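You operate a simulated robot arm through the tools that you are given. There is no shell and no other tool. Be economical: measure what you need, move in short steps, check, and stop when the job is done.

You run a simulated robot arm. Do the job below in one go: nothing can be reset, and whatever is moved stays where it is left.

## Task
Hang the blue sock and the yellow cloth from the basket on the upper rack and peg each one.

Only the result counts: the job must be done as asked and must still hold three seconds after the hand-in. Knocking over, shifting, dropping, spilling or breaking anything else fails it. Flat cloth is picked up by pressing the open fingertips on it (5 to 10 N) and closing them slowly along it; thin cloth reads only 2 to 8 mm in the jaws.

## Robot
A 7-joint arm with a two-finger parallel gripper, fixed in place. Base frame: the origin is at the foot of the arm, x ahead of it, y to its left, z up. Lengths are in m, angles in degrees, forces in N, time in s.
With the tool pointing down near the work surface it reaches from about 0.1 to 0.66 m from the base axis. Its first joint turns from -115.0 to 115.0 degrees. Payload 3.91 kg.
The TCP is the grasp point between the finger pads, 0.03 m short of the fingertips. In the tool frame z runs along the fingers and y along their closing line. The gripper opens to 0.11 m. The fingers are 0.02 m wide and 0.01 m thick; the gripper's body (0.048 by 0.112 m) begins 0.055 m behind the TCP.
Orientation is that of the tool frame in the base frame, as [roll, pitch, yaw] about the fixed x, y, z axes, in that order (R = Rz(yaw) Ry(pitch) Rx(roll)). With the fingers straight down and closing along the base's y, the tool's x points along the base's -x, its y along +y and its z along -z.

## Interface
- The arm moves only by the tool send_rows. Its argument "steps" is a list of rows, each an object of numbers (a shift or turn left out is 0, a gripper value left out holds the last): "tx", "ty", "tz": the shift along the tool's x, y, z in units of 40 mm (1.0 is 40 mm); "rx", "ry", "rz": the turn, a rotation vector about the tool's x, y, z in units of 5 degrees (1.0 is 5 degrees); "hand": the closure, from 0 (fully open) to 1 (shut). In form: [{"tx": .., "ty": .., "tz": .., "rx": .., "ry": .., "rz": .., "hand": ..}, ...]. A call has 1 to 20 rows; each row shifts and turns the commanded pose from where the row before left it, along the tool's axes as they then stand. A call with a number of a shift or a turn outside -1 to 1 is refused whole. Each row takes 0.2 s and may step no farther than 0.05 m and 8.6 degrees from the row before; otherwise, or with a gripper value out of range, the whole call is refused. Where a pose cannot be reached the arm comes as near as it can. A force on the tool above 40 N (or 10 N above the force at the start of the call, whichever is more), or a blocked arm, ends the call early, and 0.2 s more pass. Each finger travels about 0.153 m/s and halts on what it meets, pressing with about 45 N; the grip force reading is that of the motor and also rises with nothing between the fingers. The clock runs only during rows and for 0.2 s after the last one: add rows that do not move to give the fingers time. It gives the time, the measured TCP pose, the force on the tool (base axes), the opening and the grip force at its end, in the units of the frame above (readings bear some noise).
- Cameras (640 x 400 px; columns grow to the right, rows downward): "scene" is fixed at [0.407, -0.6582, 1.1965]; the picture's right is [1.00, -0.09, 0.00], its down [-0.02, -0.17, -0.99] and it looks along [0.09, 0.98, -0.17] (base axes); focal length 268 px, centre (320, 200). "wrist" rides on the gripper at [-0.036, 0, -0.057] in the tool frame; the picture's right is [0.00, -1.00, 0.00], its down [0.97, 0.00, -0.24] and it looks along [0.24, 0.00, 0.97] (tool axes); focal length 218 px, centre (320, 200). There is no depth. A picture from a camera that has moved, and an enlarged one, comes with that camera's place and axes in the base frame and with its lens. The place of the scene camera against the robot may be out by one fixed shift of up to 0.018 m in any direction.
- grab_frame(camera): a new picture of that camera. No time passes.
- lift_body(by): slides the trunk up (or, below 0, down) by that many m; the arm rides with it, the base frame stays. It gives what a move gives, with no picture.
- close_up(camera, box): a new picture of the part [left, top, right, bottom] of that camera's present view, enlarged. No time passes.
- sign_off(): hands the job in; it is judged then, once.

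Work in short steps. Places have to be worked out from the pictures, the camera data and where the tool is seen: move nearer, look again, correct. Check each grasp and each placing, and mend what went wrong. You have 120 turns and 76 pictures in all, those below and enlarged ones among them. Open the gripper and draw the arm clear of the work before you hand the job in, unless the task says otherwise; then end with one line.

The tools are called after "Emit:" as a command line: name --argument value ..., lists and objects as JSON in quotes. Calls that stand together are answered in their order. send_rows: Moves the arm, as the interface text tells. Its arguments: {"type":"object","properties":{"steps":{"type":"array"}},"required":["steps"]} The other tools are called the same way: lift_body (by) slides the trunk up or down; grab_frame (camera) takes a picture; close_up (camera, box) takes an enlarged picture of a part of a camera's view; sign_off () hands the job in.

At the start:

```text
clock: 0.0
position: [0.3063, 0.3718, 1.5032]
ee_rot: [179.9, 0.0, 180.0]
ft_force: [0.3, 1.2, 0.2]
gripper_width: 0.11
gripper_force: 0.1
trunk travel left (down, up): [-0.784, 0.206]
```

scene: 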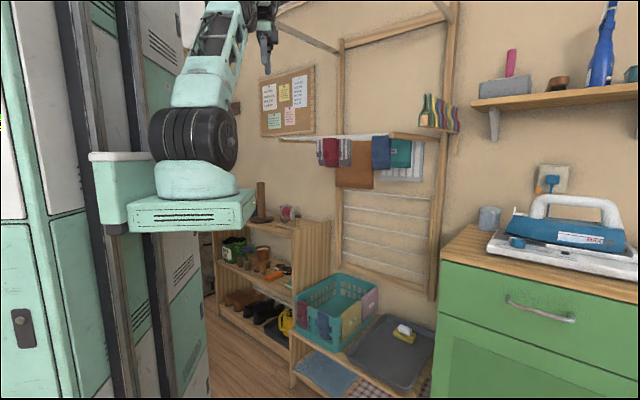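
wrist: 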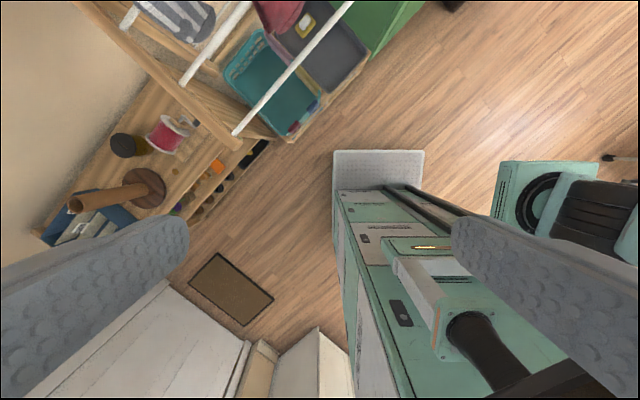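

The scene shows a rack with two levels, a basket with textiles and pegs on a holder by the rack. I'll look closer.

Emit:
close_up --camera "scene" --box '[270, 80, 470, 205]'

Emit:
close_up --camera "scene" --box '[270, 255, 450, 368]'

Emit:
close_up --camera "wrist" --box '[120, 0, 440, 200]'

```text
3.20 times, centred on (370, 142) of scene
camera zoom: at [0.407, -0.6582, 1.1965], right [1.0, -0.09, 0.0], down [-0.02, -0.17, -0.99], along [0.09, 0.98, -0.17], focal length 859 px, centre (160, 384)
```

zoom: 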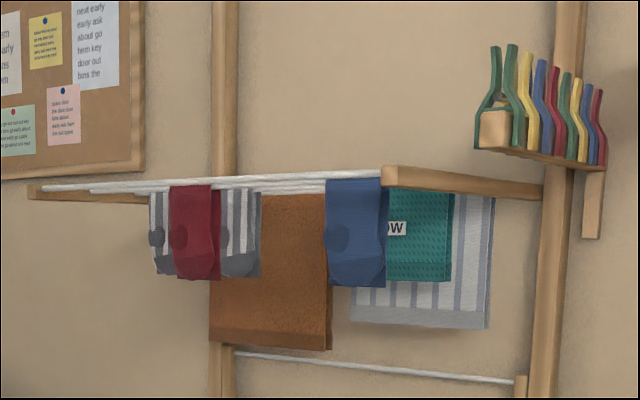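

```text
3.54 times, centred on (360, 312) of scene
camera zoom: at [0.407, -0.6582, 1.1965], right [1.0, -0.09, 0.0], down [-0.02, -0.17, -0.99], along [0.09, 0.98, -0.17], focal length 950 px, centre (178, -195)
```

zoom: 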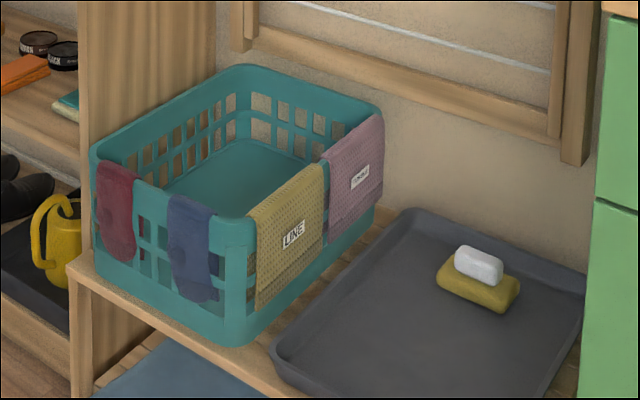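

```text
2.00 times, centred on (280, 100) of wrist
camera zoom: at [0.3424, 0.3723, 1.5596], right [0.0, -1.0, 0.0], down [-0.97, 0.0, 0.24], along [-0.24, 0.0, -0.97], focal length 436 px, centre (400, 400)
```

zoom: 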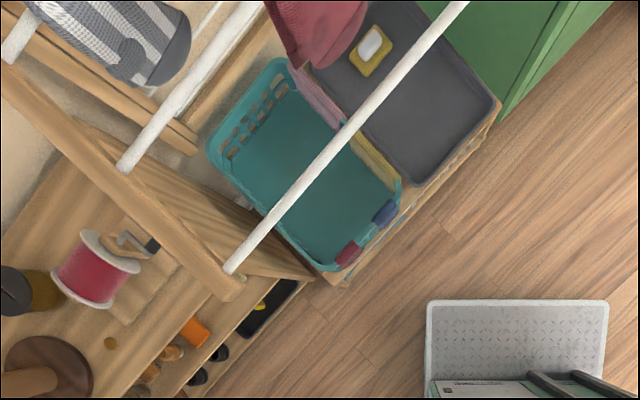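

The basket garments hang over its rim, and the pegs are on a strip by the right post. I first need to check what sits above (top frame) to know which rack is "upper".

Emit:
close_up --camera "scene" --box '[240, 0, 480, 150]'

Emit:
close_up --camera "scene" --box '[320, 180, 460, 268]'

Emit:
close_up --camera "scene" --box '[405, 80, 475, 140]'

```text
2.67 times, centred on (360, 75) of scene
camera zoom: at [0.407, -0.6582, 1.1965], right [1.0, -0.09, 0.0], down [-0.02, -0.17, -0.99], along [0.09, 0.98, -0.17], focal length 716 px, centre (213, 533)
```

zoom: 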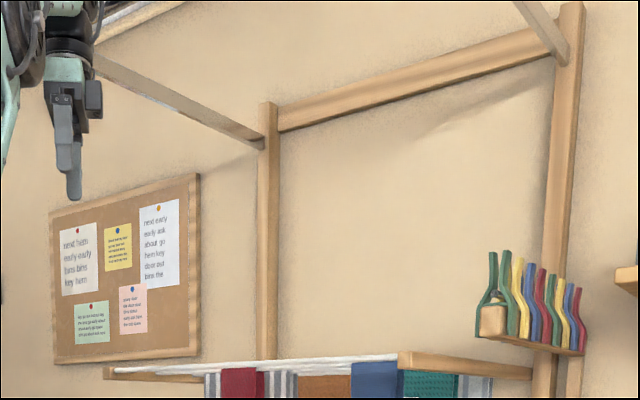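

```text
4.55 times, centred on (390, 224) of scene
camera zoom: at [0.407, -0.6582, 1.1965], right [1.0, -0.09, 0.0], down [-0.02, -0.17, -0.99], along [0.09, 0.98, -0.17], focal length 1220 px, centre (2, 91)
```

zoom: 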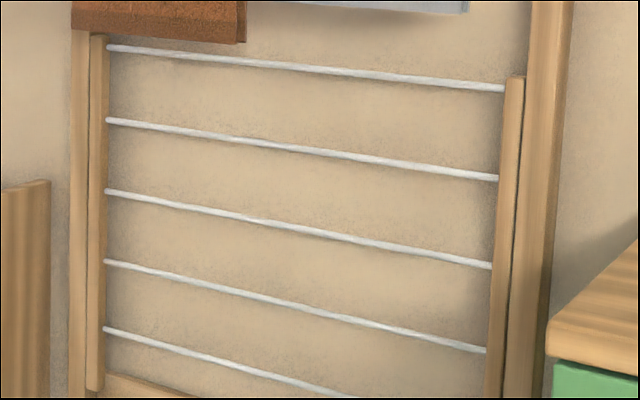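

```text
6.67 times, centred on (440, 110) of scene
camera zoom: at [0.407, -0.6582, 1.1965], right [1.0, -0.09, 0.0], down [-0.02, -0.17, -0.99], along [0.09, 0.98, -0.17], focal length 1790 px, centre (-480, 800)
```

zoom: 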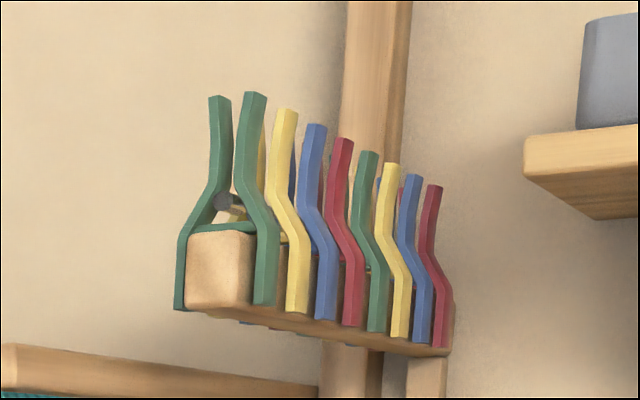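

There seem to be arms of another level higher up (white rods at the top-left). I'll yaw the tool to face the rack (45°) and pull back to look at it.

Emit:
send_rows --steps '[{"rz": -1, "ty": -0.5, "tx": 0.2}, {"rz": -1, "ty": -0.5, "tx": 0.2}, {"rz": -1, "ty": -0.5, "tx": 0.2}, {"rz": -1, "ty": -0.5, "tx": 0.2}, {"rz": -1, "ty": -0.5, "tx": 0.2}, {"rz": -1, "ty": -0.5, "tx": 0.2}, {"rz": -1, "ty": -0.5, "tx": 0.2}, {"rz": -1, "ty": -0.5, "tx": 0.2}, {"rz": -1, "ty": -0.5, "tx": 0.2}]'

Emit:
grab_frame --camera "wrist"

Emit:
grab_frame --camera "scene"

```text
clock: 2.0
position: [0.3006, 0.1815, 1.5021]
ee_rot: [-180.0, 0.1, -134.9]
ft_force: [6.0, 8.3, 3.7]
gripper_width: 0.11
gripper_force: 0.1
trunk travel left (down, up): [-0.784, 0.206]
```

```text
67 pictures are left
camera wrist: at [0.3261, 0.2078, 1.558], right [0.71, -0.71, 0.0], down [-0.69, -0.69, 0.24], along [-0.17, -0.17, -0.97], focal length 218 px, centre (320, 200)
```

wrist: 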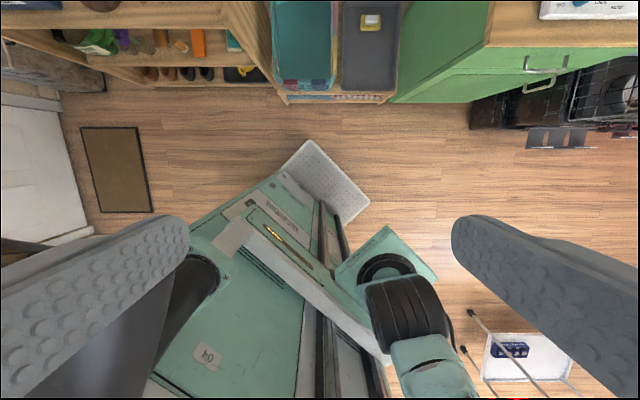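

```text
66 pictures are left
```

scene: 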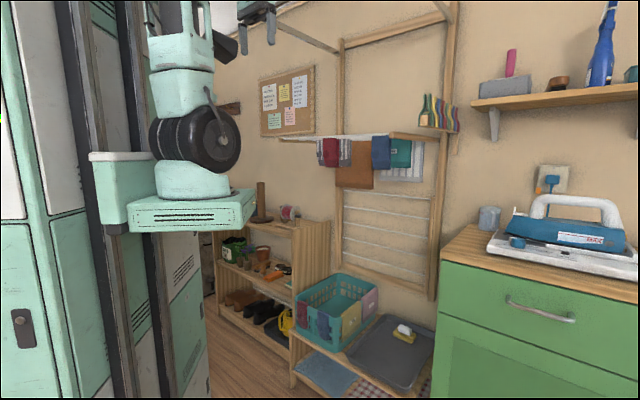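

Arm moved as planned. Now pitch up ~65° to look at the rack.

Emit:
send_rows --steps '[{"ry": -1}, {"ry": -1}, {"ry": -1}, {"ry": -1}, {"ry": -1}, {"ry": -1}, {"ry": -1}, {"ry": -1}, {"ry": -1}, {"ry": -1}, {"ry": -1}, {"ry": -1}, {"ry": -1}]'

Emit:
grab_frame --camera "wrist"

```text
clock: 2.9
position: [0.3023, 0.1829, 1.504]
ee_rot: [179.7, 17.3, -135.6]
ft_force: [5.2, 8.4, 5.9]
gripper_width: 0.1098
gripper_force: 0.1
trunk travel left (down, up): [-0.784, 0.206]
stopped in row 4: the force on the tool passed its limit (the readings are from after the stop); the commanded pose is now the measured one
```

```text
65 pictures are left
camera wrist: at [0.3163, 0.1964, 1.5688], right [0.7, -0.71, 0.0], down [-0.71, -0.7, -0.06], along [0.04, 0.05, -1.0], focal length 218 px, centre (320, 200)
```

wrist: 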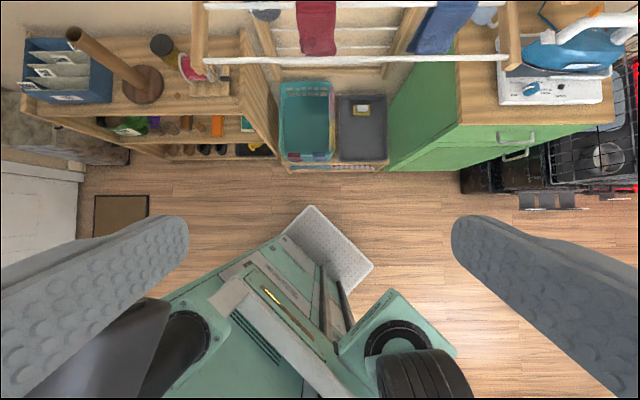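

A sustained force and an early stop suggests the hand touches something above (possibly the upper frame or the arm itself). I'll lower the trunk a bit to clear it and re-read.

Emit:
lift_body --by -0.12

Emit:
grab_frame --camera "scene"

```text
clock: 4.4
position: [0.3028, 0.1828, 1.3839]
ee_rot: [179.8, 17.3, -135.5]
ft_force: [17.0, 13.0, 10.3]
gripper_width: 0.1088
gripper_force: 0.0
trunk travel left (down, up): [-0.664, 0.326]
```

```text
64 pictures are left
```

scene: 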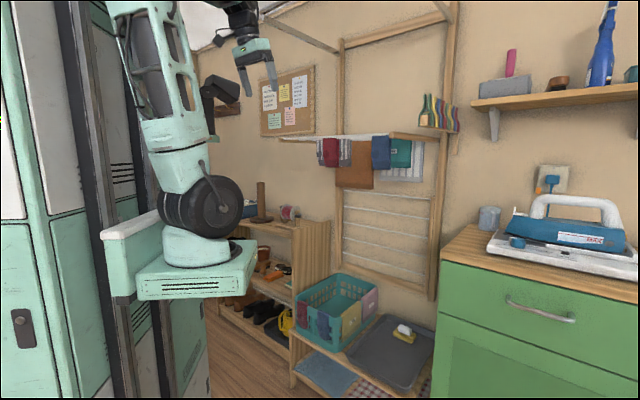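

The gripper width dropped and the wrist view shows a dark arm link right beside the left finger: self-contact with the arm. I move the hand forward (away from the base).

Emit:
send_rows --steps '[{"tx": -0.5}, {"tx": -0.5}, {"tx": -0.7}, {"tx": -0.7}]'

Emit:
grab_frame --camera "wrist"

```text
clock: 5.4
position: [0.3658, 0.2467, 1.412]
ee_rot: [179.8, 17.3, -135.4]
ft_force: [-0.4, -0.5, 0.3]
gripper_width: 0.1101
gripper_force: 0.0
trunk travel left (down, up): [-0.664, 0.326]
```

```text
63 pictures are left
camera wrist: at [0.378, 0.2602, 1.4761], right [0.7, -0.71, 0.0], down [-0.71, -0.7, -0.06], along [0.04, 0.04, -1.0], focal length 218 px, centre (320, 200)
```

wrist: 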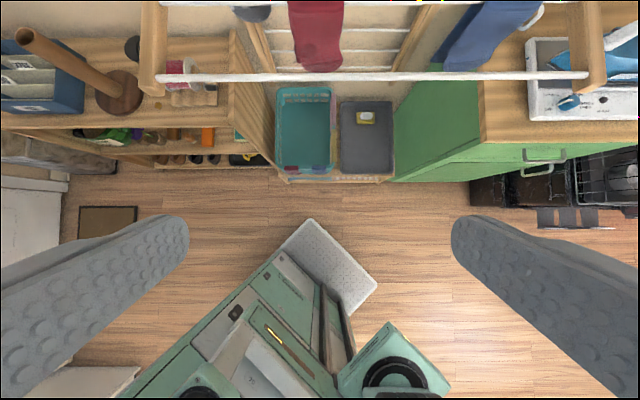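

Free of contact now. Continue pitching up to view the rack frontally.

Emit:
send_rows --steps '[{"ry": -1}, {"ry": -1}, {"ry": -1}, {"ry": -1}, {"ry": -1}, {"ry": -1}, {"ry": -1}, {"ry": -1}, {"ry": -1}, {"ry": -1}]'

Emit:
grab_frame --camera "wrist"

```text
clock: 7.6
position: [0.3729, 0.2758, 1.4013]
ee_rot: [179.5, 67.2, -135.7]
ft_force: [0.4, -0.7, -0.9]
gripper_width: 0.1099
gripper_force: 0.0
out of reach, approached as far as the arm can: row 8, 10
trunk travel left (down, up): [-0.664, 0.326]
```

```text
62 pictures are left
camera wrist: at [0.3464, 0.2501, 1.4546], right [0.7, -0.71, 0.0], down [-0.43, -0.42, -0.8], along [0.57, 0.57, -0.6], focal length 218 px, centre (320, 200)
```

wrist: 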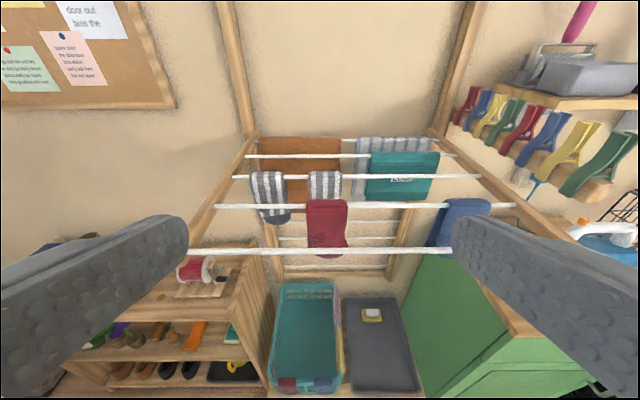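

The wrist view shows the five-bar rack clearly, with the front bar empty and peg strip at right. Check once the thing at the top-left of the scene for a second rack above.

Emit:
close_up --camera "scene" --box '[180, 0, 350, 106]'

Emit:
close_up --camera "wrist" --box '[210, 120, 530, 320]'

Emit:
close_up --camera "wrist" --box '[420, 60, 640, 220]'

```text
3.76 times, centred on (265, 53) of scene
camera zoom: at [0.407, -0.6582, 1.1965], right [1.0, -0.09, 0.0], down [-0.02, -0.17, -0.99], along [0.09, 0.98, -0.17], focal length 1010 px, centre (527, 753)
```

zoom: 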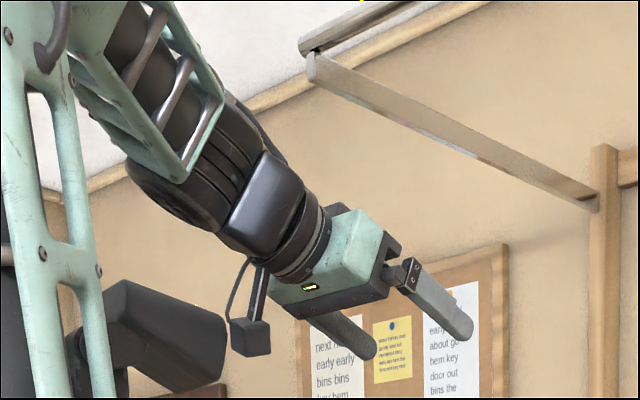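

```text
2.00 times, centred on (370, 220) of wrist
camera zoom: at [0.3464, 0.2501, 1.4546], right [0.7, -0.71, 0.0], down [-0.43, -0.42, -0.8], along [0.57, 0.57, -0.6], focal length 436 px, centre (220, 160)
```

zoom: 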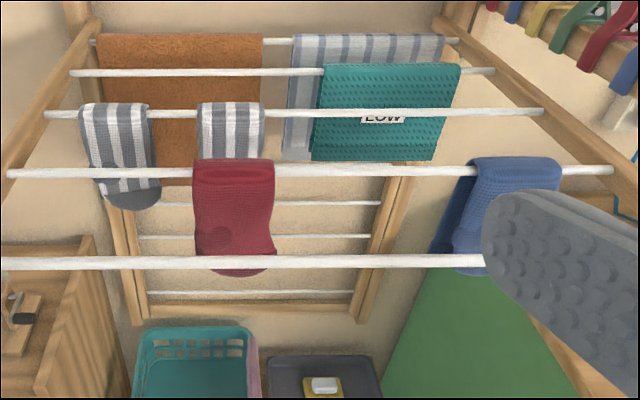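

```text
2.50 times, centred on (530, 140) of wrist
camera zoom: at [0.3464, 0.2501, 1.4546], right [0.7, -0.71, 0.0], down [-0.43, -0.42, -0.8], along [0.57, 0.57, -0.6], focal length 546 px, centre (-205, 350)
```

zoom: 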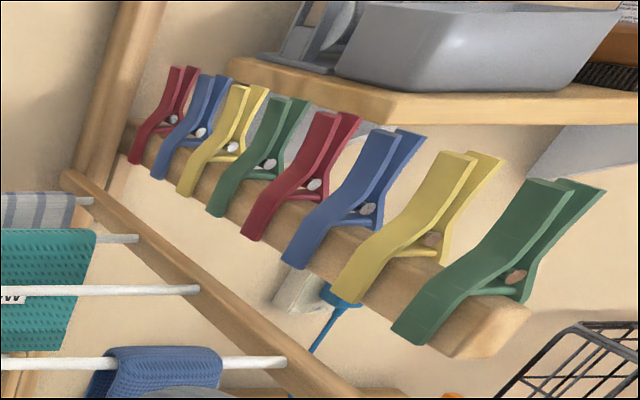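

The 5-bar rack with laundry is the unfolded upper one (the lower one is folded against the wall); its front bar at n≈0.6 (n=(x+y)/√2), z≈1.26 is empty. Now go down for a look at the basket: tilt down a bit, then lower the trunk in parts.

Emit:
send_rows --steps '[{"ry": 1}, {"ry": 1}, {"ry": 1}, {"ry": 1}, {"ry": 1}]'

Emit:
lift_body --by -0.3

Emit:
grab_frame --camera "scene"

```text
clock: 8.8
position: [0.3728, 0.2756, 1.3999]
ee_rot: [179.9, 42.2, -135.4]
ft_force: [0.1, -0.6, -0.6]
gripper_width: 0.1101
gripper_force: 0.0
trunk travel left (down, up): [-0.664, 0.326]
```

```text
clock: 11.8
position: [0.3737, 0.2756, 1.1005]
ee_rot: [179.9, 42.2, -135.5]
ft_force: [0.2, 0.1, -0.7]
gripper_width: 0.1102
gripper_force: 0.0
trunk travel left (down, up): [-0.364, 0.626]
```

```text
58 pictures are left
```

scene: 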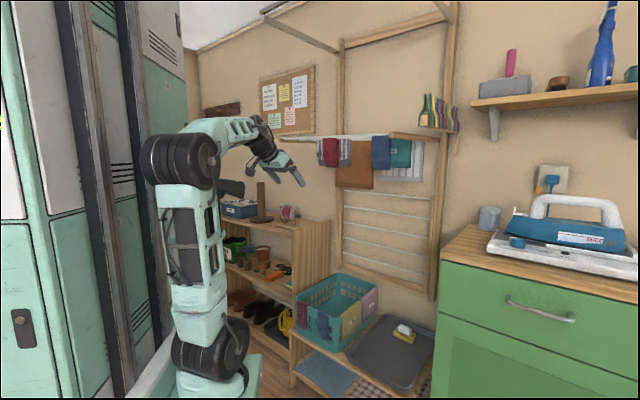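

Clear so far; lower another 0.33 m and look at the basket.

Emit:
lift_body --by -0.33

Emit:
grab_frame --camera "wrist"

```text
clock: 15.1
position: [0.3725, 0.2781, 0.7696]
ee_rot: [179.7, 42.2, -135.5]
ft_force: [0.7, -0.4, -0.3]
gripper_width: 0.1099
gripper_force: 0.0
trunk travel left (down, up): [-0.034, 0.956]
```

```text
57 pictures are left
camera wrist: at [0.3654, 0.2694, 0.8355], right [0.7, -0.71, 0.0], down [-0.63, -0.62, -0.47], along [0.34, 0.34, -0.88], focal length 218 px, centre (320, 200)
```

wrist: 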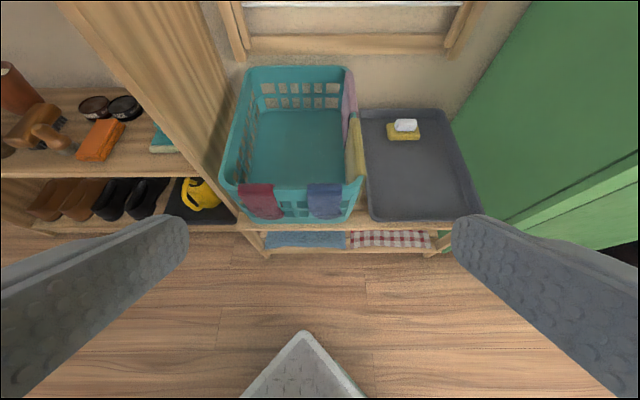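

The blue sock drapes over the front rim (n≈0.65, u≈0.077, z≈0.52, u=(x−y)/√2) and the yellow cloth over the right rim (u≈0.13, n≈0.66–0.82). Take an enlarged look at the rim.

Emit:
close_up --camera "wrist" --box '[220, 60, 380, 230]'

```text
2.35 times, centred on (300, 145) of wrist
camera zoom: at [0.3654, 0.2694, 0.8355], right [0.7, -0.71, 0.0], down [-0.63, -0.62, -0.47], along [0.34, 0.34, -0.88], focal length 514 px, centre (367, 329)
```

zoom: 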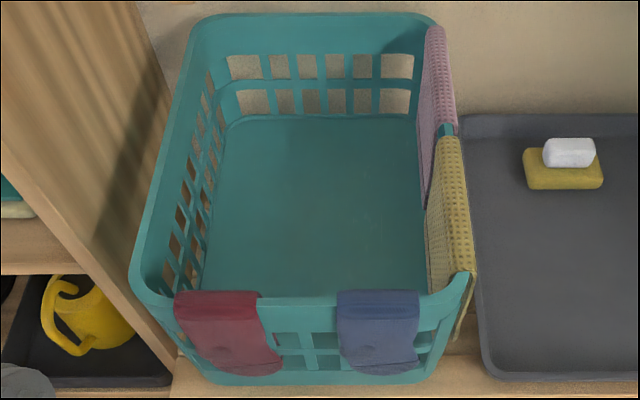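

Plan: grip the sock's ridge by pressing the tips on the rim and closing along it. I straighten the tool down and move above the sock, partly closing.

Emit:
send_rows --steps '[{"ry": 1}, {"ry": 1}, {"ry": 1}, {"ry": 1}, {"ry": 1}, {"ry": 1}, {"ry": 1}, {"ry": 1}, {"ry": 0.44}, {"tx": -0.9, "hand": 0.62}, {"tx": -0.9}, {"tx": -0.9}, {"tx": -0.9, "ty": -0.2}, {"tx": -0.9}, {"tz": 0.7}, {"tz": 0.7}, {}]'

Emit:
grab_frame --camera "wrist"

```text
clock: 18.7
position: [0.4205, 0.315, 0.7107]
ee_rot: [179.8, 0.0, -135.3]
ft_force: [-0.3, -0.1, -1.0]
gripper_width: 0.0417
gripper_force: 0.0
out of reach, approached as far as the arm can: row 11, 12, 13, 14
trunk travel left (down, up): [-0.034, 0.956]
```

```text
55 pictures are left
camera wrist: at [0.4473, 0.3406, 0.7664], right [0.7, -0.71, 0.0], down [-0.69, -0.68, 0.24], along [-0.17, -0.17, -0.97], focal length 218 px, centre (320, 200)
```

wrist: 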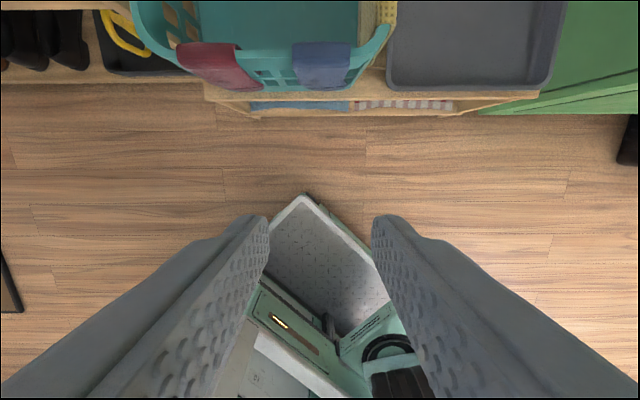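

Out of reach with the trunk this low; raise the trunk 0.3 and come down/forward with the arm.

Emit:
lift_body --by 0.3

Emit:
send_rows --steps '[{"tz": 0.9, "tx": -0.3}, {"tz": 0.9, "tx": -0.3}, {"tz": 0.9, "tx": -0.3}, {"tz": 0.9, "tx": -0.3}, {"tz": 0.9, "tx": -0.3}, {"tz": 0.9, "tx": -0.3}, {"tz": 0.9, "tx": -0.3}, {"tz": 0.9, "tx": -0.3}, {}]'

Emit:
grab_frame --camera "wrist"

```text
clock: 21.7
position: [0.4204, 0.3139, 1.0107]
ee_rot: [179.8, 0.0, -135.4]
ft_force: [-0.8, -0.1, 0.4]
gripper_width: 0.0419
gripper_force: 0.0
trunk travel left (down, up): [-0.334, 0.656]
```

```text
clock: 23.7
position: [0.4908, 0.3822, 0.7256]
ee_rot: [179.9, 0.0, -135.3]
ft_force: [-0.4, -0.6, -0.1]
gripper_width: 0.0418
gripper_force: 0.0
trunk travel left (down, up): [-0.334, 0.656]
```

```text
54 pictures are left
camera wrist: at [0.5165, 0.4085, 0.781], right [0.7, -0.71, 0.0], down [-0.69, -0.68, 0.24], along [-0.17, -0.17, -0.97], focal length 218 px, centre (320, 200)
```

wrist: 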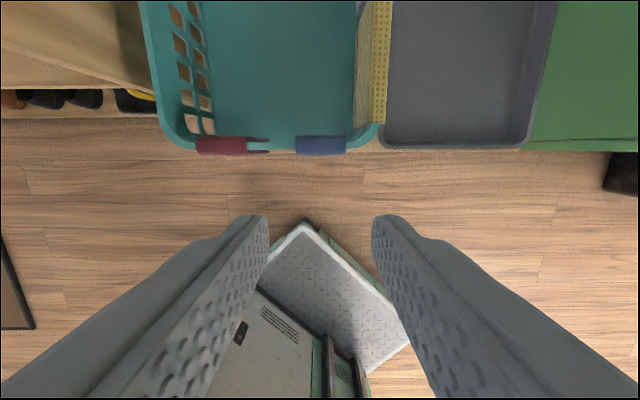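

Sock ridge is straight ahead at n≈0.655, u≈0.076, centred between the fingers. Move over it and descend to just above.

Emit:
send_rows --steps '[{"tx": -0.95}, {"tz": 0.9}, {"tz": 0.9}, {"tz": 0.9}, {"tz": 0.6}, {}]'

Emit:
grab_frame --camera "wrist"

```text
clock: 25.1
position: [0.5153, 0.4105, 0.5902]
ee_rot: [179.9, 0.0, -135.4]
ft_force: [0.4, 0.2, 0.3]
gripper_width: 0.0419
gripper_force: 0.0
trunk travel left (down, up): [-0.334, 0.656]
```

```text
53 pictures are left
camera wrist: at [0.5417, 0.4356, 0.6464], right [0.7, -0.71, 0.0], down [-0.69, -0.68, 0.24], along [-0.17, -0.17, -0.97], focal length 218 px, centre (320, 200)
```

wrist: 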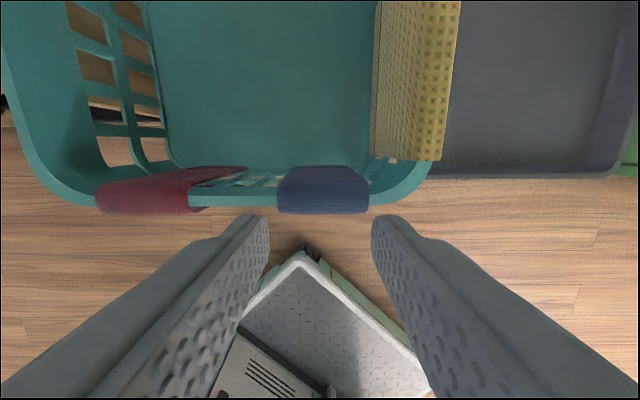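

Ridge centre is ~1 cm further (n≈0.665). Shift and descend slowly toward contact.

Emit:
send_rows --steps '[{"tx": -0.25, "ty": -0.07}, {"tz": 0.25}, {"tz": 0.25}, {"tz": 0.2}, {}]'

Emit:
grab_frame --camera "wrist"

```text
clock: 26.3
position: [0.5255, 0.4137, 0.563]
ee_rot: [179.6, 0.0, -135.5]
ft_force: [-0.3, -0.2, 0.0]
gripper_width: 0.042
gripper_force: 0.1
trunk travel left (down, up): [-0.334, 0.656]
```

```text
52 pictures are left
camera wrist: at [0.5522, 0.441, 0.6185], right [0.7, -0.71, 0.0], down [-0.69, -0.68, 0.24], along [-0.17, -0.17, -0.97], focal length 218 px, centre (320, 200)
```

wrist: 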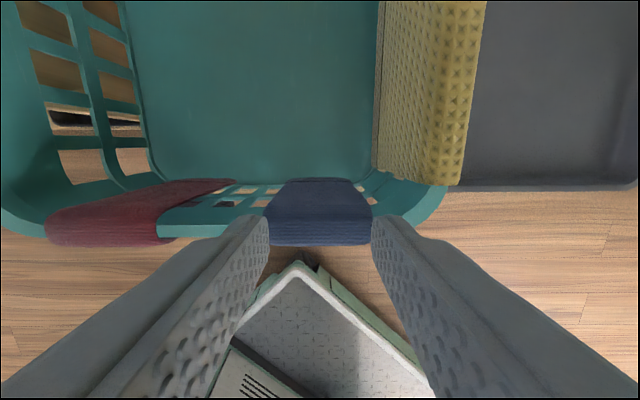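

Ridge ~15 mm below the tips and well aligned. Narrow to ~30 mm so both tips land on the sock, then descend in small steps to light contact.

Emit:
send_rows --steps '[{"hand": 0.73}, {"tz": 0.15}, {"tz": 0.12}, {"tz": 0.08}, {}]'

```text
clock: 27.5
position: [0.5257, 0.4143, 0.5485]
ee_rot: [179.9, 0.0, -135.5]
ft_force: [-0.1, -0.8, -0.5]
gripper_width: 0.0294
gripper_force: 0.2
trunk travel left (down, up): [-0.334, 0.656]
```

No contact yet; continue in 2 mm steps.

Emit:
send_rows --steps '[{"tz": 0.06}, {"tz": 0.06}, {}]'

```text
clock: 28.3
position: [0.5236, 0.4149, 0.5429]
ee_rot: [179.8, 0.1, -135.4]
ft_force: [-0.2, -0.2, -0.7]
gripper_width: 0.0296
gripper_force: 0.0
trunk travel left (down, up): [-0.334, 0.656]
```

Emit:
close_up --camera "wrist" --box '[220, 150, 420, 275]'

```text
3.20 times, centred on (320, 212) of wrist
camera zoom: at [0.5511, 0.441, 0.5996], right [0.7, -0.71, 0.0], down [-0.69, -0.68, 0.24], along [-0.17, -0.17, -0.97], focal length 698 px, centre (320, 160)
```

zoom: 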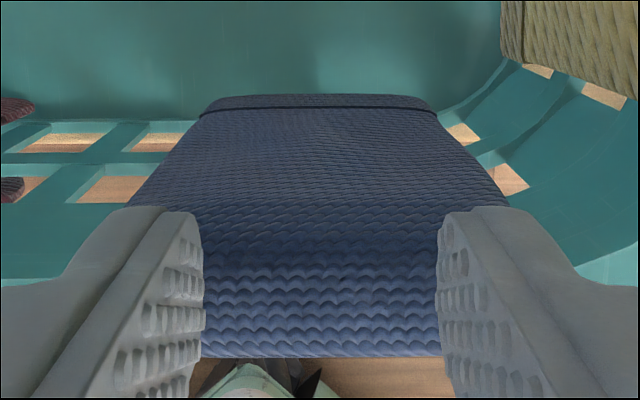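

Tips are over the ridge, still slightly above. Continue down in 2 mm steps.

Emit:
send_rows --steps '[{"tz": 0.06, "tx": 0.05}, {"tz": 0.06}, {}]'

```text
clock: 29.1
position: [0.5234, 0.4152, 0.5392]
ee_rot: [179.8, 0.0, -135.4]
ft_force: [0.6, 0.0, -0.3]
gripper_width: 0.0296
gripper_force: 0.0
trunk travel left (down, up): [-0.334, 0.656]
```

Emit:
send_rows --steps '[{"tz": 0.06}, {"tz": 0.06}, {}]'

```text
clock: 29.9
position: [0.5236, 0.4132, 0.5357]
ee_rot: [179.8, 0.1, -135.5]
ft_force: [-1.0, -1.1, 8.8]
gripper_width: 0.0296
gripper_force: 0.1
trunk travel left (down, up): [-0.334, 0.656]
```

Contact at 8.8 N. Close slowly along the ridge.

Emit:
send_rows --steps '[{"hand": 0.75}, {"hand": 0.77}, {"hand": 0.79}, {"hand": 0.81}, {"hand": 0.83}, {"hand": 0.85}, {"hand": 0.87}, {"hand": 0.89}, {"hand": 0.91}, {"hand": 0.93}, {"hand": 0.95}, {"hand": 0.97}, {"hand": 1.0}, {}, {}]'

Emit:
close_up --camera "wrist" --box '[220, 150, 420, 275]'

```text
clock: 33.1
position: [0.5241, 0.4119, 0.5351]
ee_rot: [179.8, 0.0, -135.3]
ft_force: [2.0, -1.0, 23.0]
gripper_width: 0.0
gripper_force: 37.5
trunk travel left (down, up): [-0.334, 0.656]
```

```text
3.20 times, centred on (320, 212) of wrist
camera zoom: at [0.5495, 0.4392, 0.5915], right [0.7, -0.71, 0.0], down [-0.69, -0.68, 0.24], along [-0.17, -0.17, -0.97], focal length 698 px, centre (320, 160)
```

zoom: 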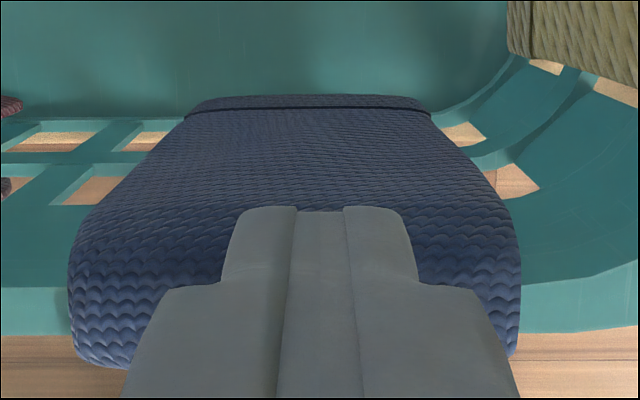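

Jaws read 0: missed, and the pressure rose to 23 N. Raise a little, reopen and re-press with steadier lighter force.

Emit:
send_rows --steps '[{"tz": -0.15}, {"hand": 0.66}, {}, {}]'

Emit:
send_rows --steps '[{"tz": 0.05}, {}, {}]'

```text
clock: 34.1
position: [0.5233, 0.4141, 0.5418]
ee_rot: [179.8, 0.0, -135.3]
ft_force: [0.2, 0.5, -1.1]
gripper_width: 0.0372
gripper_force: 0.1
trunk travel left (down, up): [-0.334, 0.656]
```

```text
clock: 34.9
position: [0.5227, 0.413, 0.5382]
ee_rot: [179.9, 0.0, -135.4]
ft_force: [0.1, 0.2, -0.1]
gripper_width: 0.0376
gripper_force: 0.0
trunk travel left (down, up): [-0.334, 0.656]
```

Emit:
send_rows --steps '[{"tz": 0.06}, {}, {}]'

```text
clock: 35.7
position: [0.5239, 0.414, 0.5367]
ee_rot: [179.8, 0.0, -135.4]
ft_force: [-0.1, 0.4, 0.2]
gripper_width: 0.0373
gripper_force: 0.0
trunk travel left (down, up): [-0.334, 0.656]
```

Emit:
send_rows --steps '[{"tz": 0.03}, {}, {}]'

```text
clock: 36.5
position: [0.5234, 0.4139, 0.5356]
ee_rot: [179.8, 0.1, -135.4]
ft_force: [0.0, -1.3, 8.6]
gripper_width: 0.0376
gripper_force: 0.2
trunk travel left (down, up): [-0.334, 0.656]
```

8.6 N again; close in part and watch the force.

Emit:
send_rows --steps '[{"hand": 0.675}, {"hand": 0.69}, {"hand": 0.705}, {"hand": 0.72}, {"hand": 0.735}, {"hand": 0.75}, {"hand": 0.765}, {"hand": 0.78}]'

Emit:
close_up --camera "wrist" --box '[220, 150, 420, 275]'

```text
clock: 38.3
position: [0.5226, 0.4138, 0.5358]
ee_rot: [179.8, 0.1, -135.3]
ft_force: [3.9, -1.8, 14.2]
gripper_width: 0.0296
gripper_force: 5.1
trunk travel left (down, up): [-0.334, 0.656]
```

```text
3.20 times, centred on (320, 212) of wrist
camera zoom: at [0.5493, 0.4398, 0.5917], right [0.7, -0.71, 0.0], down [-0.69, -0.68, 0.24], along [-0.17, -0.17, -0.97], focal length 698 px, centre (320, 160)
```

zoom: 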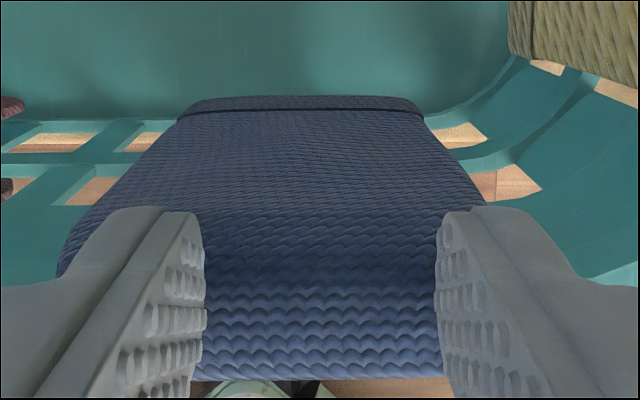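

Fingers drag the cloth (friction visible) while the vertical load creeps up; ease up slightly and continue closing.

Emit:
send_rows --steps '[{"tz": -0.02}, {"hand": 0.795}, {"hand": 0.81}, {"hand": 0.825}, {"hand": 0.84}, {"hand": 0.855}]'

Emit:
close_up --camera "wrist" --box '[220, 150, 420, 275]'

```text
clock: 39.7
position: [0.5231, 0.4141, 0.535]
ee_rot: [179.7, 0.1, -135.5]
ft_force: [0.9, 0.5, 5.5]
gripper_width: 0.0174
gripper_force: 1.3
trunk travel left (down, up): [-0.334, 0.656]
```

```text
3.20 times, centred on (320, 212) of wrist
camera zoom: at [0.5491, 0.4399, 0.5918], right [0.7, -0.71, 0.0], down [-0.69, -0.68, 0.24], along [-0.17, -0.17, -0.97], focal length 698 px, centre (320, 160)
```

zoom: 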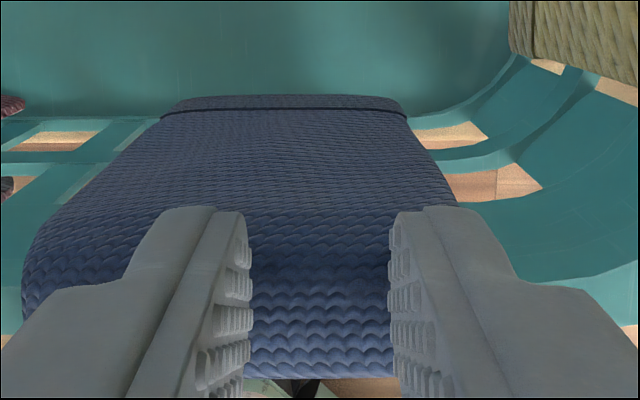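

Force 5.5 N, cloth sliding a bit left with one finger. Continue closing.

Emit:
send_rows --steps '[{"hand": 0.87}, {"hand": 0.885}, {"hand": 0.9}, {"hand": 0.915}, {"hand": 0.93}, {"hand": 0.945}, {"hand": 0.96}, {"hand": 0.975}, {"hand": 1.0}, {}]'

Emit:
close_up --camera "wrist" --box '[220, 150, 420, 275]'

```text
clock: 41.9
position: [0.5226, 0.4137, 0.5344]
ee_rot: [179.8, 0.0, -135.4]
ft_force: [-0.1, 0.2, 1.5]
gripper_width: 0.0
gripper_force: 38.4
trunk travel left (down, up): [-0.334, 0.656]
```

```text
3.20 times, centred on (320, 212) of wrist
camera zoom: at [0.5492, 0.44, 0.5919], right [0.7, -0.71, 0.0], down [-0.69, -0.68, 0.24], along [-0.17, -0.17, -0.97], focal length 698 px, centre (320, 160)
```

zoom: 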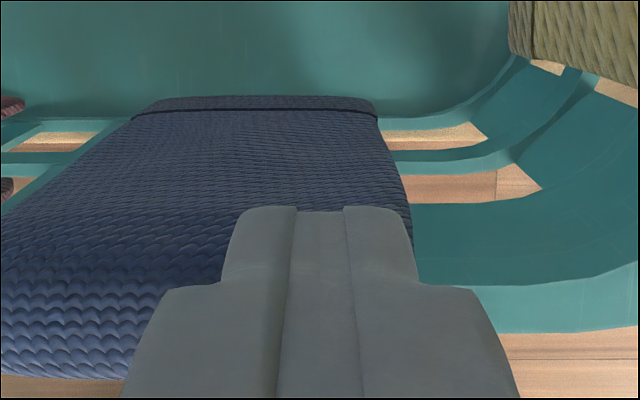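

Closing along the rim only slides the sock; it doesn't ruck widthwise. I'll instead straddle the ridge with a light pinch (closing across the rim) and draw the cloth up. Rise and rotate the tool by 90°.

Emit:
send_rows --steps '[{"tz": -0.9}, {"tz": -0.9, "hand": 0.4}, {"rz": 1}, {"rz": 1}, {"rz": 1}, {"rz": 1}, {"rz": 1}, {"rz": 1}, {"rz": 1}, {"rz": 1}, {"rz": 1}, {"rz": 1}, {"rz": 1}, {"rz": 1}, {"rz": 1}, {"rz": 1}, {"rz": 1}, {"rz": 1}, {"rz": 1}, {"rz": 1}]'

Emit:
grab_frame --camera "wrist"

```text
clock: 46.1
position: [0.5235, 0.4135, 0.607]
ee_rot: [-180.0, -0.2, 134.5]
ft_force: [0.0, 0.1, -0.2]
gripper_width: 0.0659
gripper_force: 0.1
trunk travel left (down, up): [-0.334, 0.656]
```

```text
46 pictures are left
camera wrist: at [0.5493, 0.3885, 0.6632], right [-0.71, -0.7, 0.0], down [-0.68, 0.69, 0.24], along [-0.17, 0.17, -0.97], focal length 218 px, centre (320, 200)
```

wrist: 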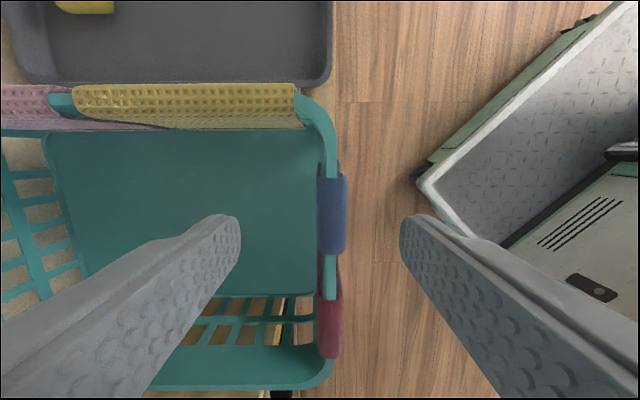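

Now the rim is seen thin (~8 mm wall) at n≈0.655, sock centre u≈0.063. Align and descend straddling the ridge.

Emit:
send_rows --steps '[{"tx": 0.37, "ty": -0.19}, {"tz": 0.6}, {"tz": 0.6}, {"tz": 0.4}, {"tz": 0.3}, {"tz": 0.3}, {}]'

Emit:
grab_frame --camera "wrist"

```text
clock: 47.7
position: [0.5103, 0.4184, 0.5193]
ee_rot: [180.0, -0.2, 134.5]
ft_force: [-0.3, 0.9, -0.5]
gripper_width: 0.066
gripper_force: 0.0
trunk travel left (down, up): [-0.334, 0.656]
```

```text
45 pictures are left
camera wrist: at [0.5354, 0.3934, 0.5755], right [-0.71, -0.7, 0.0], down [-0.68, 0.69, 0.24], along [-0.17, 0.17, -0.97], focal length 218 px, centre (320, 200)
```

wrist: 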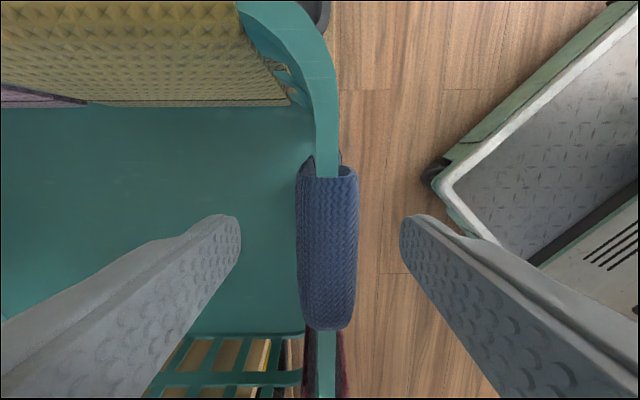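

Straddled well. Centre by 3 mm and close toward a light pinch.

Emit:
send_rows --steps '[{"ty": -0.07}, {"hand": 0.6}, {"hand": 0.75}, {"hand": 0.82}, {}]'

```text
clock: 48.9
position: [0.5066, 0.4165, 0.5204]
ee_rot: [-180.0, -0.2, 134.7]
ft_force: [-0.1, -0.5, 1.3]
gripper_width: 0.0248
gripper_force: 44.7
trunk travel left (down, up): [-0.334, 0.656]
```

Fingers met the draped sock at 24.8 mm with full force. Relax to a light pinch.

Emit:
send_rows --steps '[{"hand": 0.775}, {}, {}]'

```text
clock: 49.7
position: [0.5065, 0.4163, 0.5203]
ee_rot: [-180.0, -0.1, 134.6]
ft_force: [0.4, -0.3, 0.5]
gripper_width: 0.0258
gripper_force: 13.3
trunk travel left (down, up): [-0.334, 0.656]
```

13 N pinch. Draw up slowly 12 mm and check.

Emit:
send_rows --steps '[{"tz": -0.1}, {"tz": -0.1}, {"tz": -0.1}, {}]'

Emit:
close_up --camera "wrist" --box '[160, 100, 480, 300]'

```text
clock: 50.7
position: [0.5068, 0.4165, 0.5326]
ee_rot: [-180.0, -0.1, 134.7]
ft_force: [0.0, -0.2, -0.6]
gripper_width: 0.0258
gripper_force: 0.8
trunk travel left (down, up): [-0.334, 0.656]
```

```text
2.00 times, centred on (320, 200) of wrist
camera zoom: at [0.5321, 0.3917, 0.5878], right [-0.71, -0.7, 0.0], down [-0.68, 0.69, 0.24], along [-0.17, 0.17, -0.97], focal length 436 px, centre (320, 200)
```

zoom: 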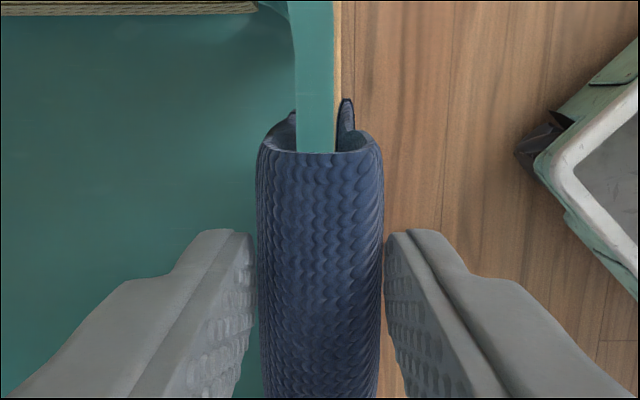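

Tips are now at about the rim-top level with the loop between them. Rise slightly and squeeze the loop.

Emit:
send_rows --steps '[{"tz": -0.05, "hand": 0.8}, {"hand": 0.83}, {"hand": 0.86}, {"hand": 0.9}, {"hand": 0.94}, {"hand": 1.0}, {}]'

Emit:
close_up --camera "wrist" --box '[160, 100, 480, 300]'

```text
clock: 52.3
position: [0.5059, 0.4174, 0.5325]
ee_rot: [-180.0, -0.2, 134.5]
ft_force: [0.6, 0.3, -1.0]
gripper_width: 0.0248
gripper_force: 45.2
trunk travel left (down, up): [-0.334, 0.656]
```

```text
2.00 times, centred on (320, 200) of wrist
camera zoom: at [0.532, 0.3922, 0.5896], right [-0.71, -0.7, 0.0], down [-0.68, 0.69, 0.24], along [-0.17, 0.17, -0.97], focal length 436 px, centre (320, 200)
```

zoom: 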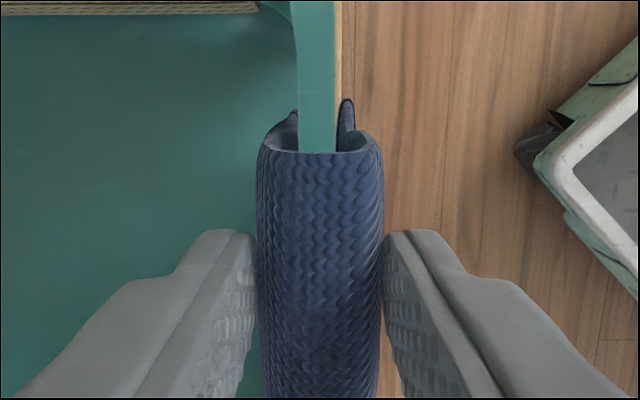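

The saddle-shaped ridge holds at 24.8 mm with full grip: it behaves as a stiff draped loop, so this is a grasp. Lift gently and check.

Emit:
send_rows --steps '[{"tz": -0.3}, {"tz": -0.4}, {"tz": -0.5}, {"tz": -0.5}, {}]'

Emit:
grab_frame --camera "wrist"

Emit:
close_up --camera "scene" --box '[260, 220, 420, 360]'

```text
clock: 53.5
position: [0.5043, 0.4172, 0.6008]
ee_rot: [180.0, -0.1, 134.8]
ft_force: [-0.1, 0.0, -0.5]
gripper_width: 0.0247
gripper_force: 45.1
trunk travel left (down, up): [-0.334, 0.656]
```

```text
42 pictures are left
camera wrist: at [0.5311, 0.3922, 0.6564], right [-0.71, -0.7, 0.0], down [-0.68, 0.69, 0.24], along [-0.17, 0.17, -0.97], focal length 218 px, centre (320, 200)
```

wrist: 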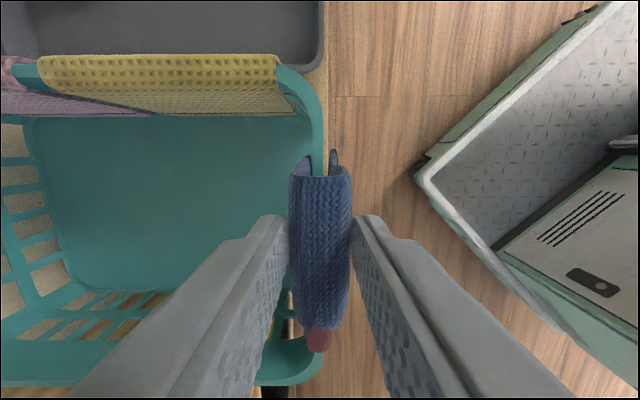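

```text
2.86 times, centred on (340, 290) of scene
camera zoom: at [0.407, -0.6582, 1.1965], right [1.0, -0.09, 0.0], down [-0.02, -0.17, -0.99], along [0.09, 0.98, -0.17], focal length 767 px, centre (263, -57)
```

zoom: 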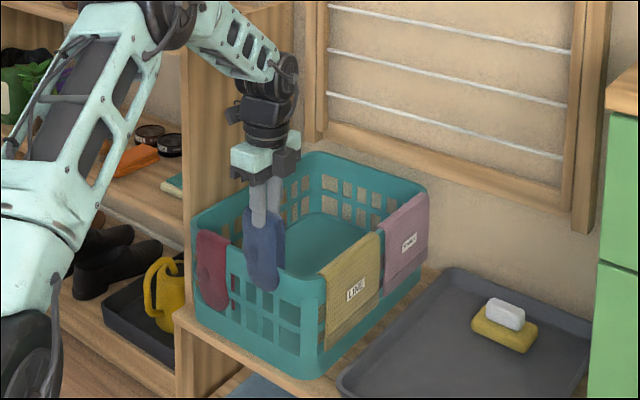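

The sock is lifted cleanly as a draped saddle. Now raise, pull back from the basket and lift the trunk to rack height.

Emit:
send_rows --steps '[{"tz": -0.9}, {"tz": -0.9}, {"tz": -0.9}, {"ty": -0.8, "tx": 0.2}, {"ty": -0.8, "tx": 0.2}, {"ty": -0.8, "tx": 0.2}, {"ty": -0.8, "tx": 0.2}, {"ty": -0.8}, {"ty": -0.8}, {}]'

Emit:
lift_body --by 0.3

Emit:
lift_body --by 0.22

Emit:
grab_frame --camera "wrist"

Emit:
grab_frame --camera "scene"

```text
clock: 55.7
position: [0.3452, 0.3042, 0.7095]
ee_rot: [179.9, -0.2, 134.7]
ft_force: [-0.3, 0.1, -0.4]
gripper_width: 0.0246
gripper_force: 45.1
trunk travel left (down, up): [-0.334, 0.656]
```

```text
clock: 58.7
position: [0.346, 0.3041, 1.01]
ee_rot: [-180.0, -0.2, 134.6]
ft_force: [0.3, -0.6, -0.8]
gripper_width: 0.025
gripper_force: 44.8
trunk travel left (down, up): [-0.634, 0.356]
```

```text
clock: 61.0
position: [0.3464, 0.3054, 1.2292]
ee_rot: [180.0, -0.2, 134.6]
ft_force: [0.2, -0.1, -0.2]
gripper_width: 0.025
gripper_force: 45.0
trunk travel left (down, up): [-0.854, 0.136]
```

```text
40 pictures are left
camera wrist: at [0.372, 0.2801, 1.2849], right [-0.71, -0.7, 0.0], down [-0.68, 0.69, 0.24], along [-0.17, 0.17, -0.97], focal length 218 px, centre (320, 200)
```

wrist: 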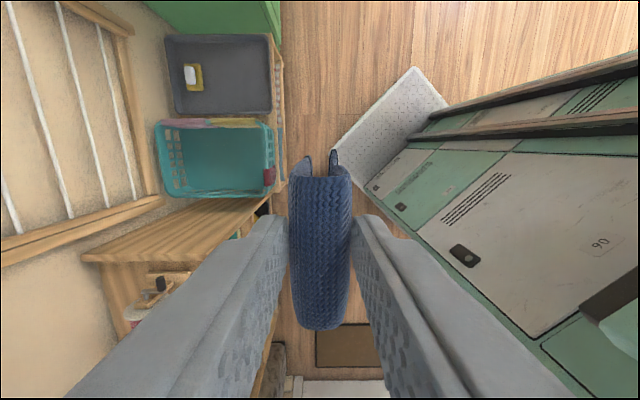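

```text
39 pictures are left
```

scene: 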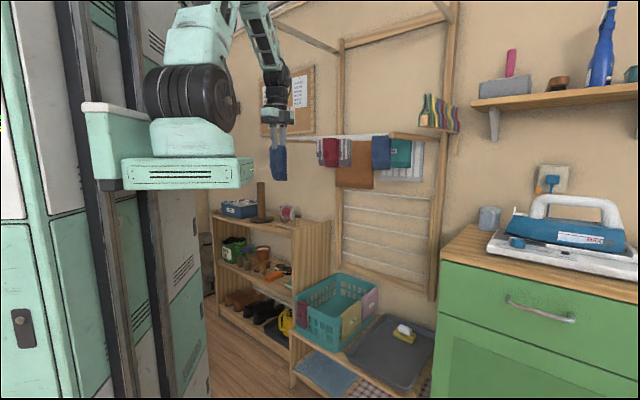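

Sock is held; now trunk slightly down (keeps the forearm below the overhead frame), then rise-and-advance to just in front of the bar.

Emit:
lift_body --by -0.05

Emit:
send_rows --steps '[{"tz": -0.97, "ty": 0.15}, {"tz": -0.97, "ty": 0.15}, {"tz": -0.97, "ty": 0.4}, {"tz": -0.97, "ty": 0.4}, {"tz": -0.9, "ty": 0.4}, {}]'

Emit:
grab_frame --camera "wrist"

Emit:
grab_frame --camera "scene"

```text
clock: 61.9
position: [0.3449, 0.3043, 1.1786]
ee_rot: [180.0, -0.3, 134.6]
ft_force: [-0.5, -0.6, -0.5]
gripper_width: 0.025
gripper_force: 44.8
trunk travel left (down, up): [-0.804, 0.186]
```

```text
clock: 63.3
position: [0.3907, 0.3463, 1.3682]
ee_rot: [-179.8, -0.2, 134.7]
ft_force: [0.0, -0.5, -0.1]
gripper_width: 0.0249
gripper_force: 45.4
trunk travel left (down, up): [-0.804, 0.186]
```

```text
38 pictures are left
camera wrist: at [0.4158, 0.3233, 1.4245], right [-0.71, -0.7, 0.0], down [-0.68, 0.69, 0.24], along [-0.17, 0.17, -0.97], focal length 218 px, centre (320, 200)
```

wrist: 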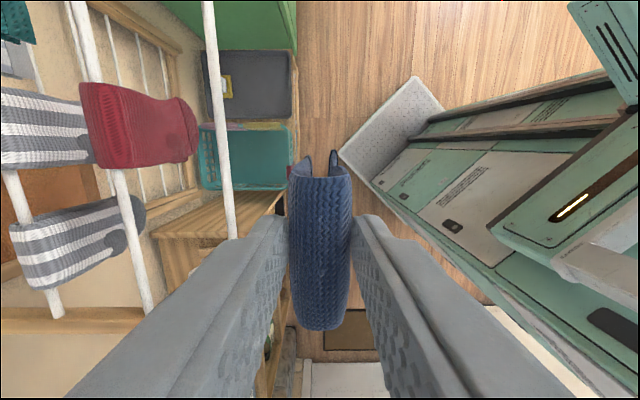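

```text
37 pictures are left
```

scene: 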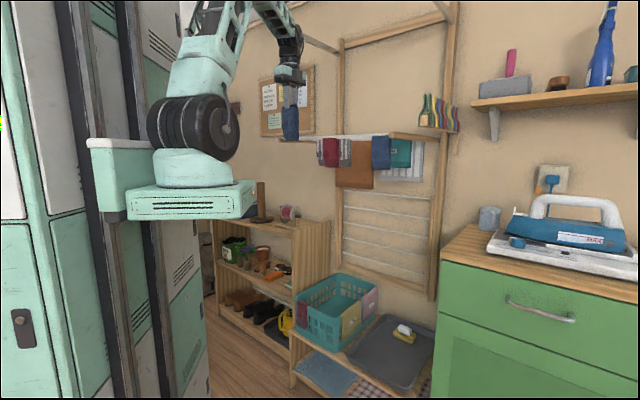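

Bar measured at n≈0.5945; sock centred under the tool. Raise 12 mm, advance over the bar (short flap passes above it), then check.

Emit:
send_rows --steps '[{"tz": -0.3}, {"ty": 0.6}, {"ty": 0.6}, {"ty": 0.63}, {}]'

Emit:
grab_frame --camera "wrist"

```text
clock: 64.5
position: [0.4406, 0.3989, 1.3809]
ee_rot: [-179.9, -0.2, 134.6]
ft_force: [-8.4, -9.8, 6.0]
gripper_width: 0.0255
gripper_force: 45.0
trunk travel left (down, up): [-0.804, 0.186]
```

```text
36 pictures are left
camera wrist: at [0.4669, 0.3742, 1.437], right [-0.71, -0.7, 0.0], down [-0.68, 0.69, 0.24], along [-0.17, 0.17, -0.97], focal length 218 px, centre (320, 200)
```

wrist: 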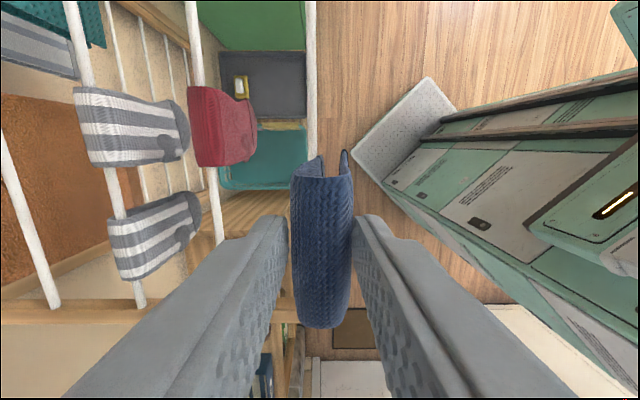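

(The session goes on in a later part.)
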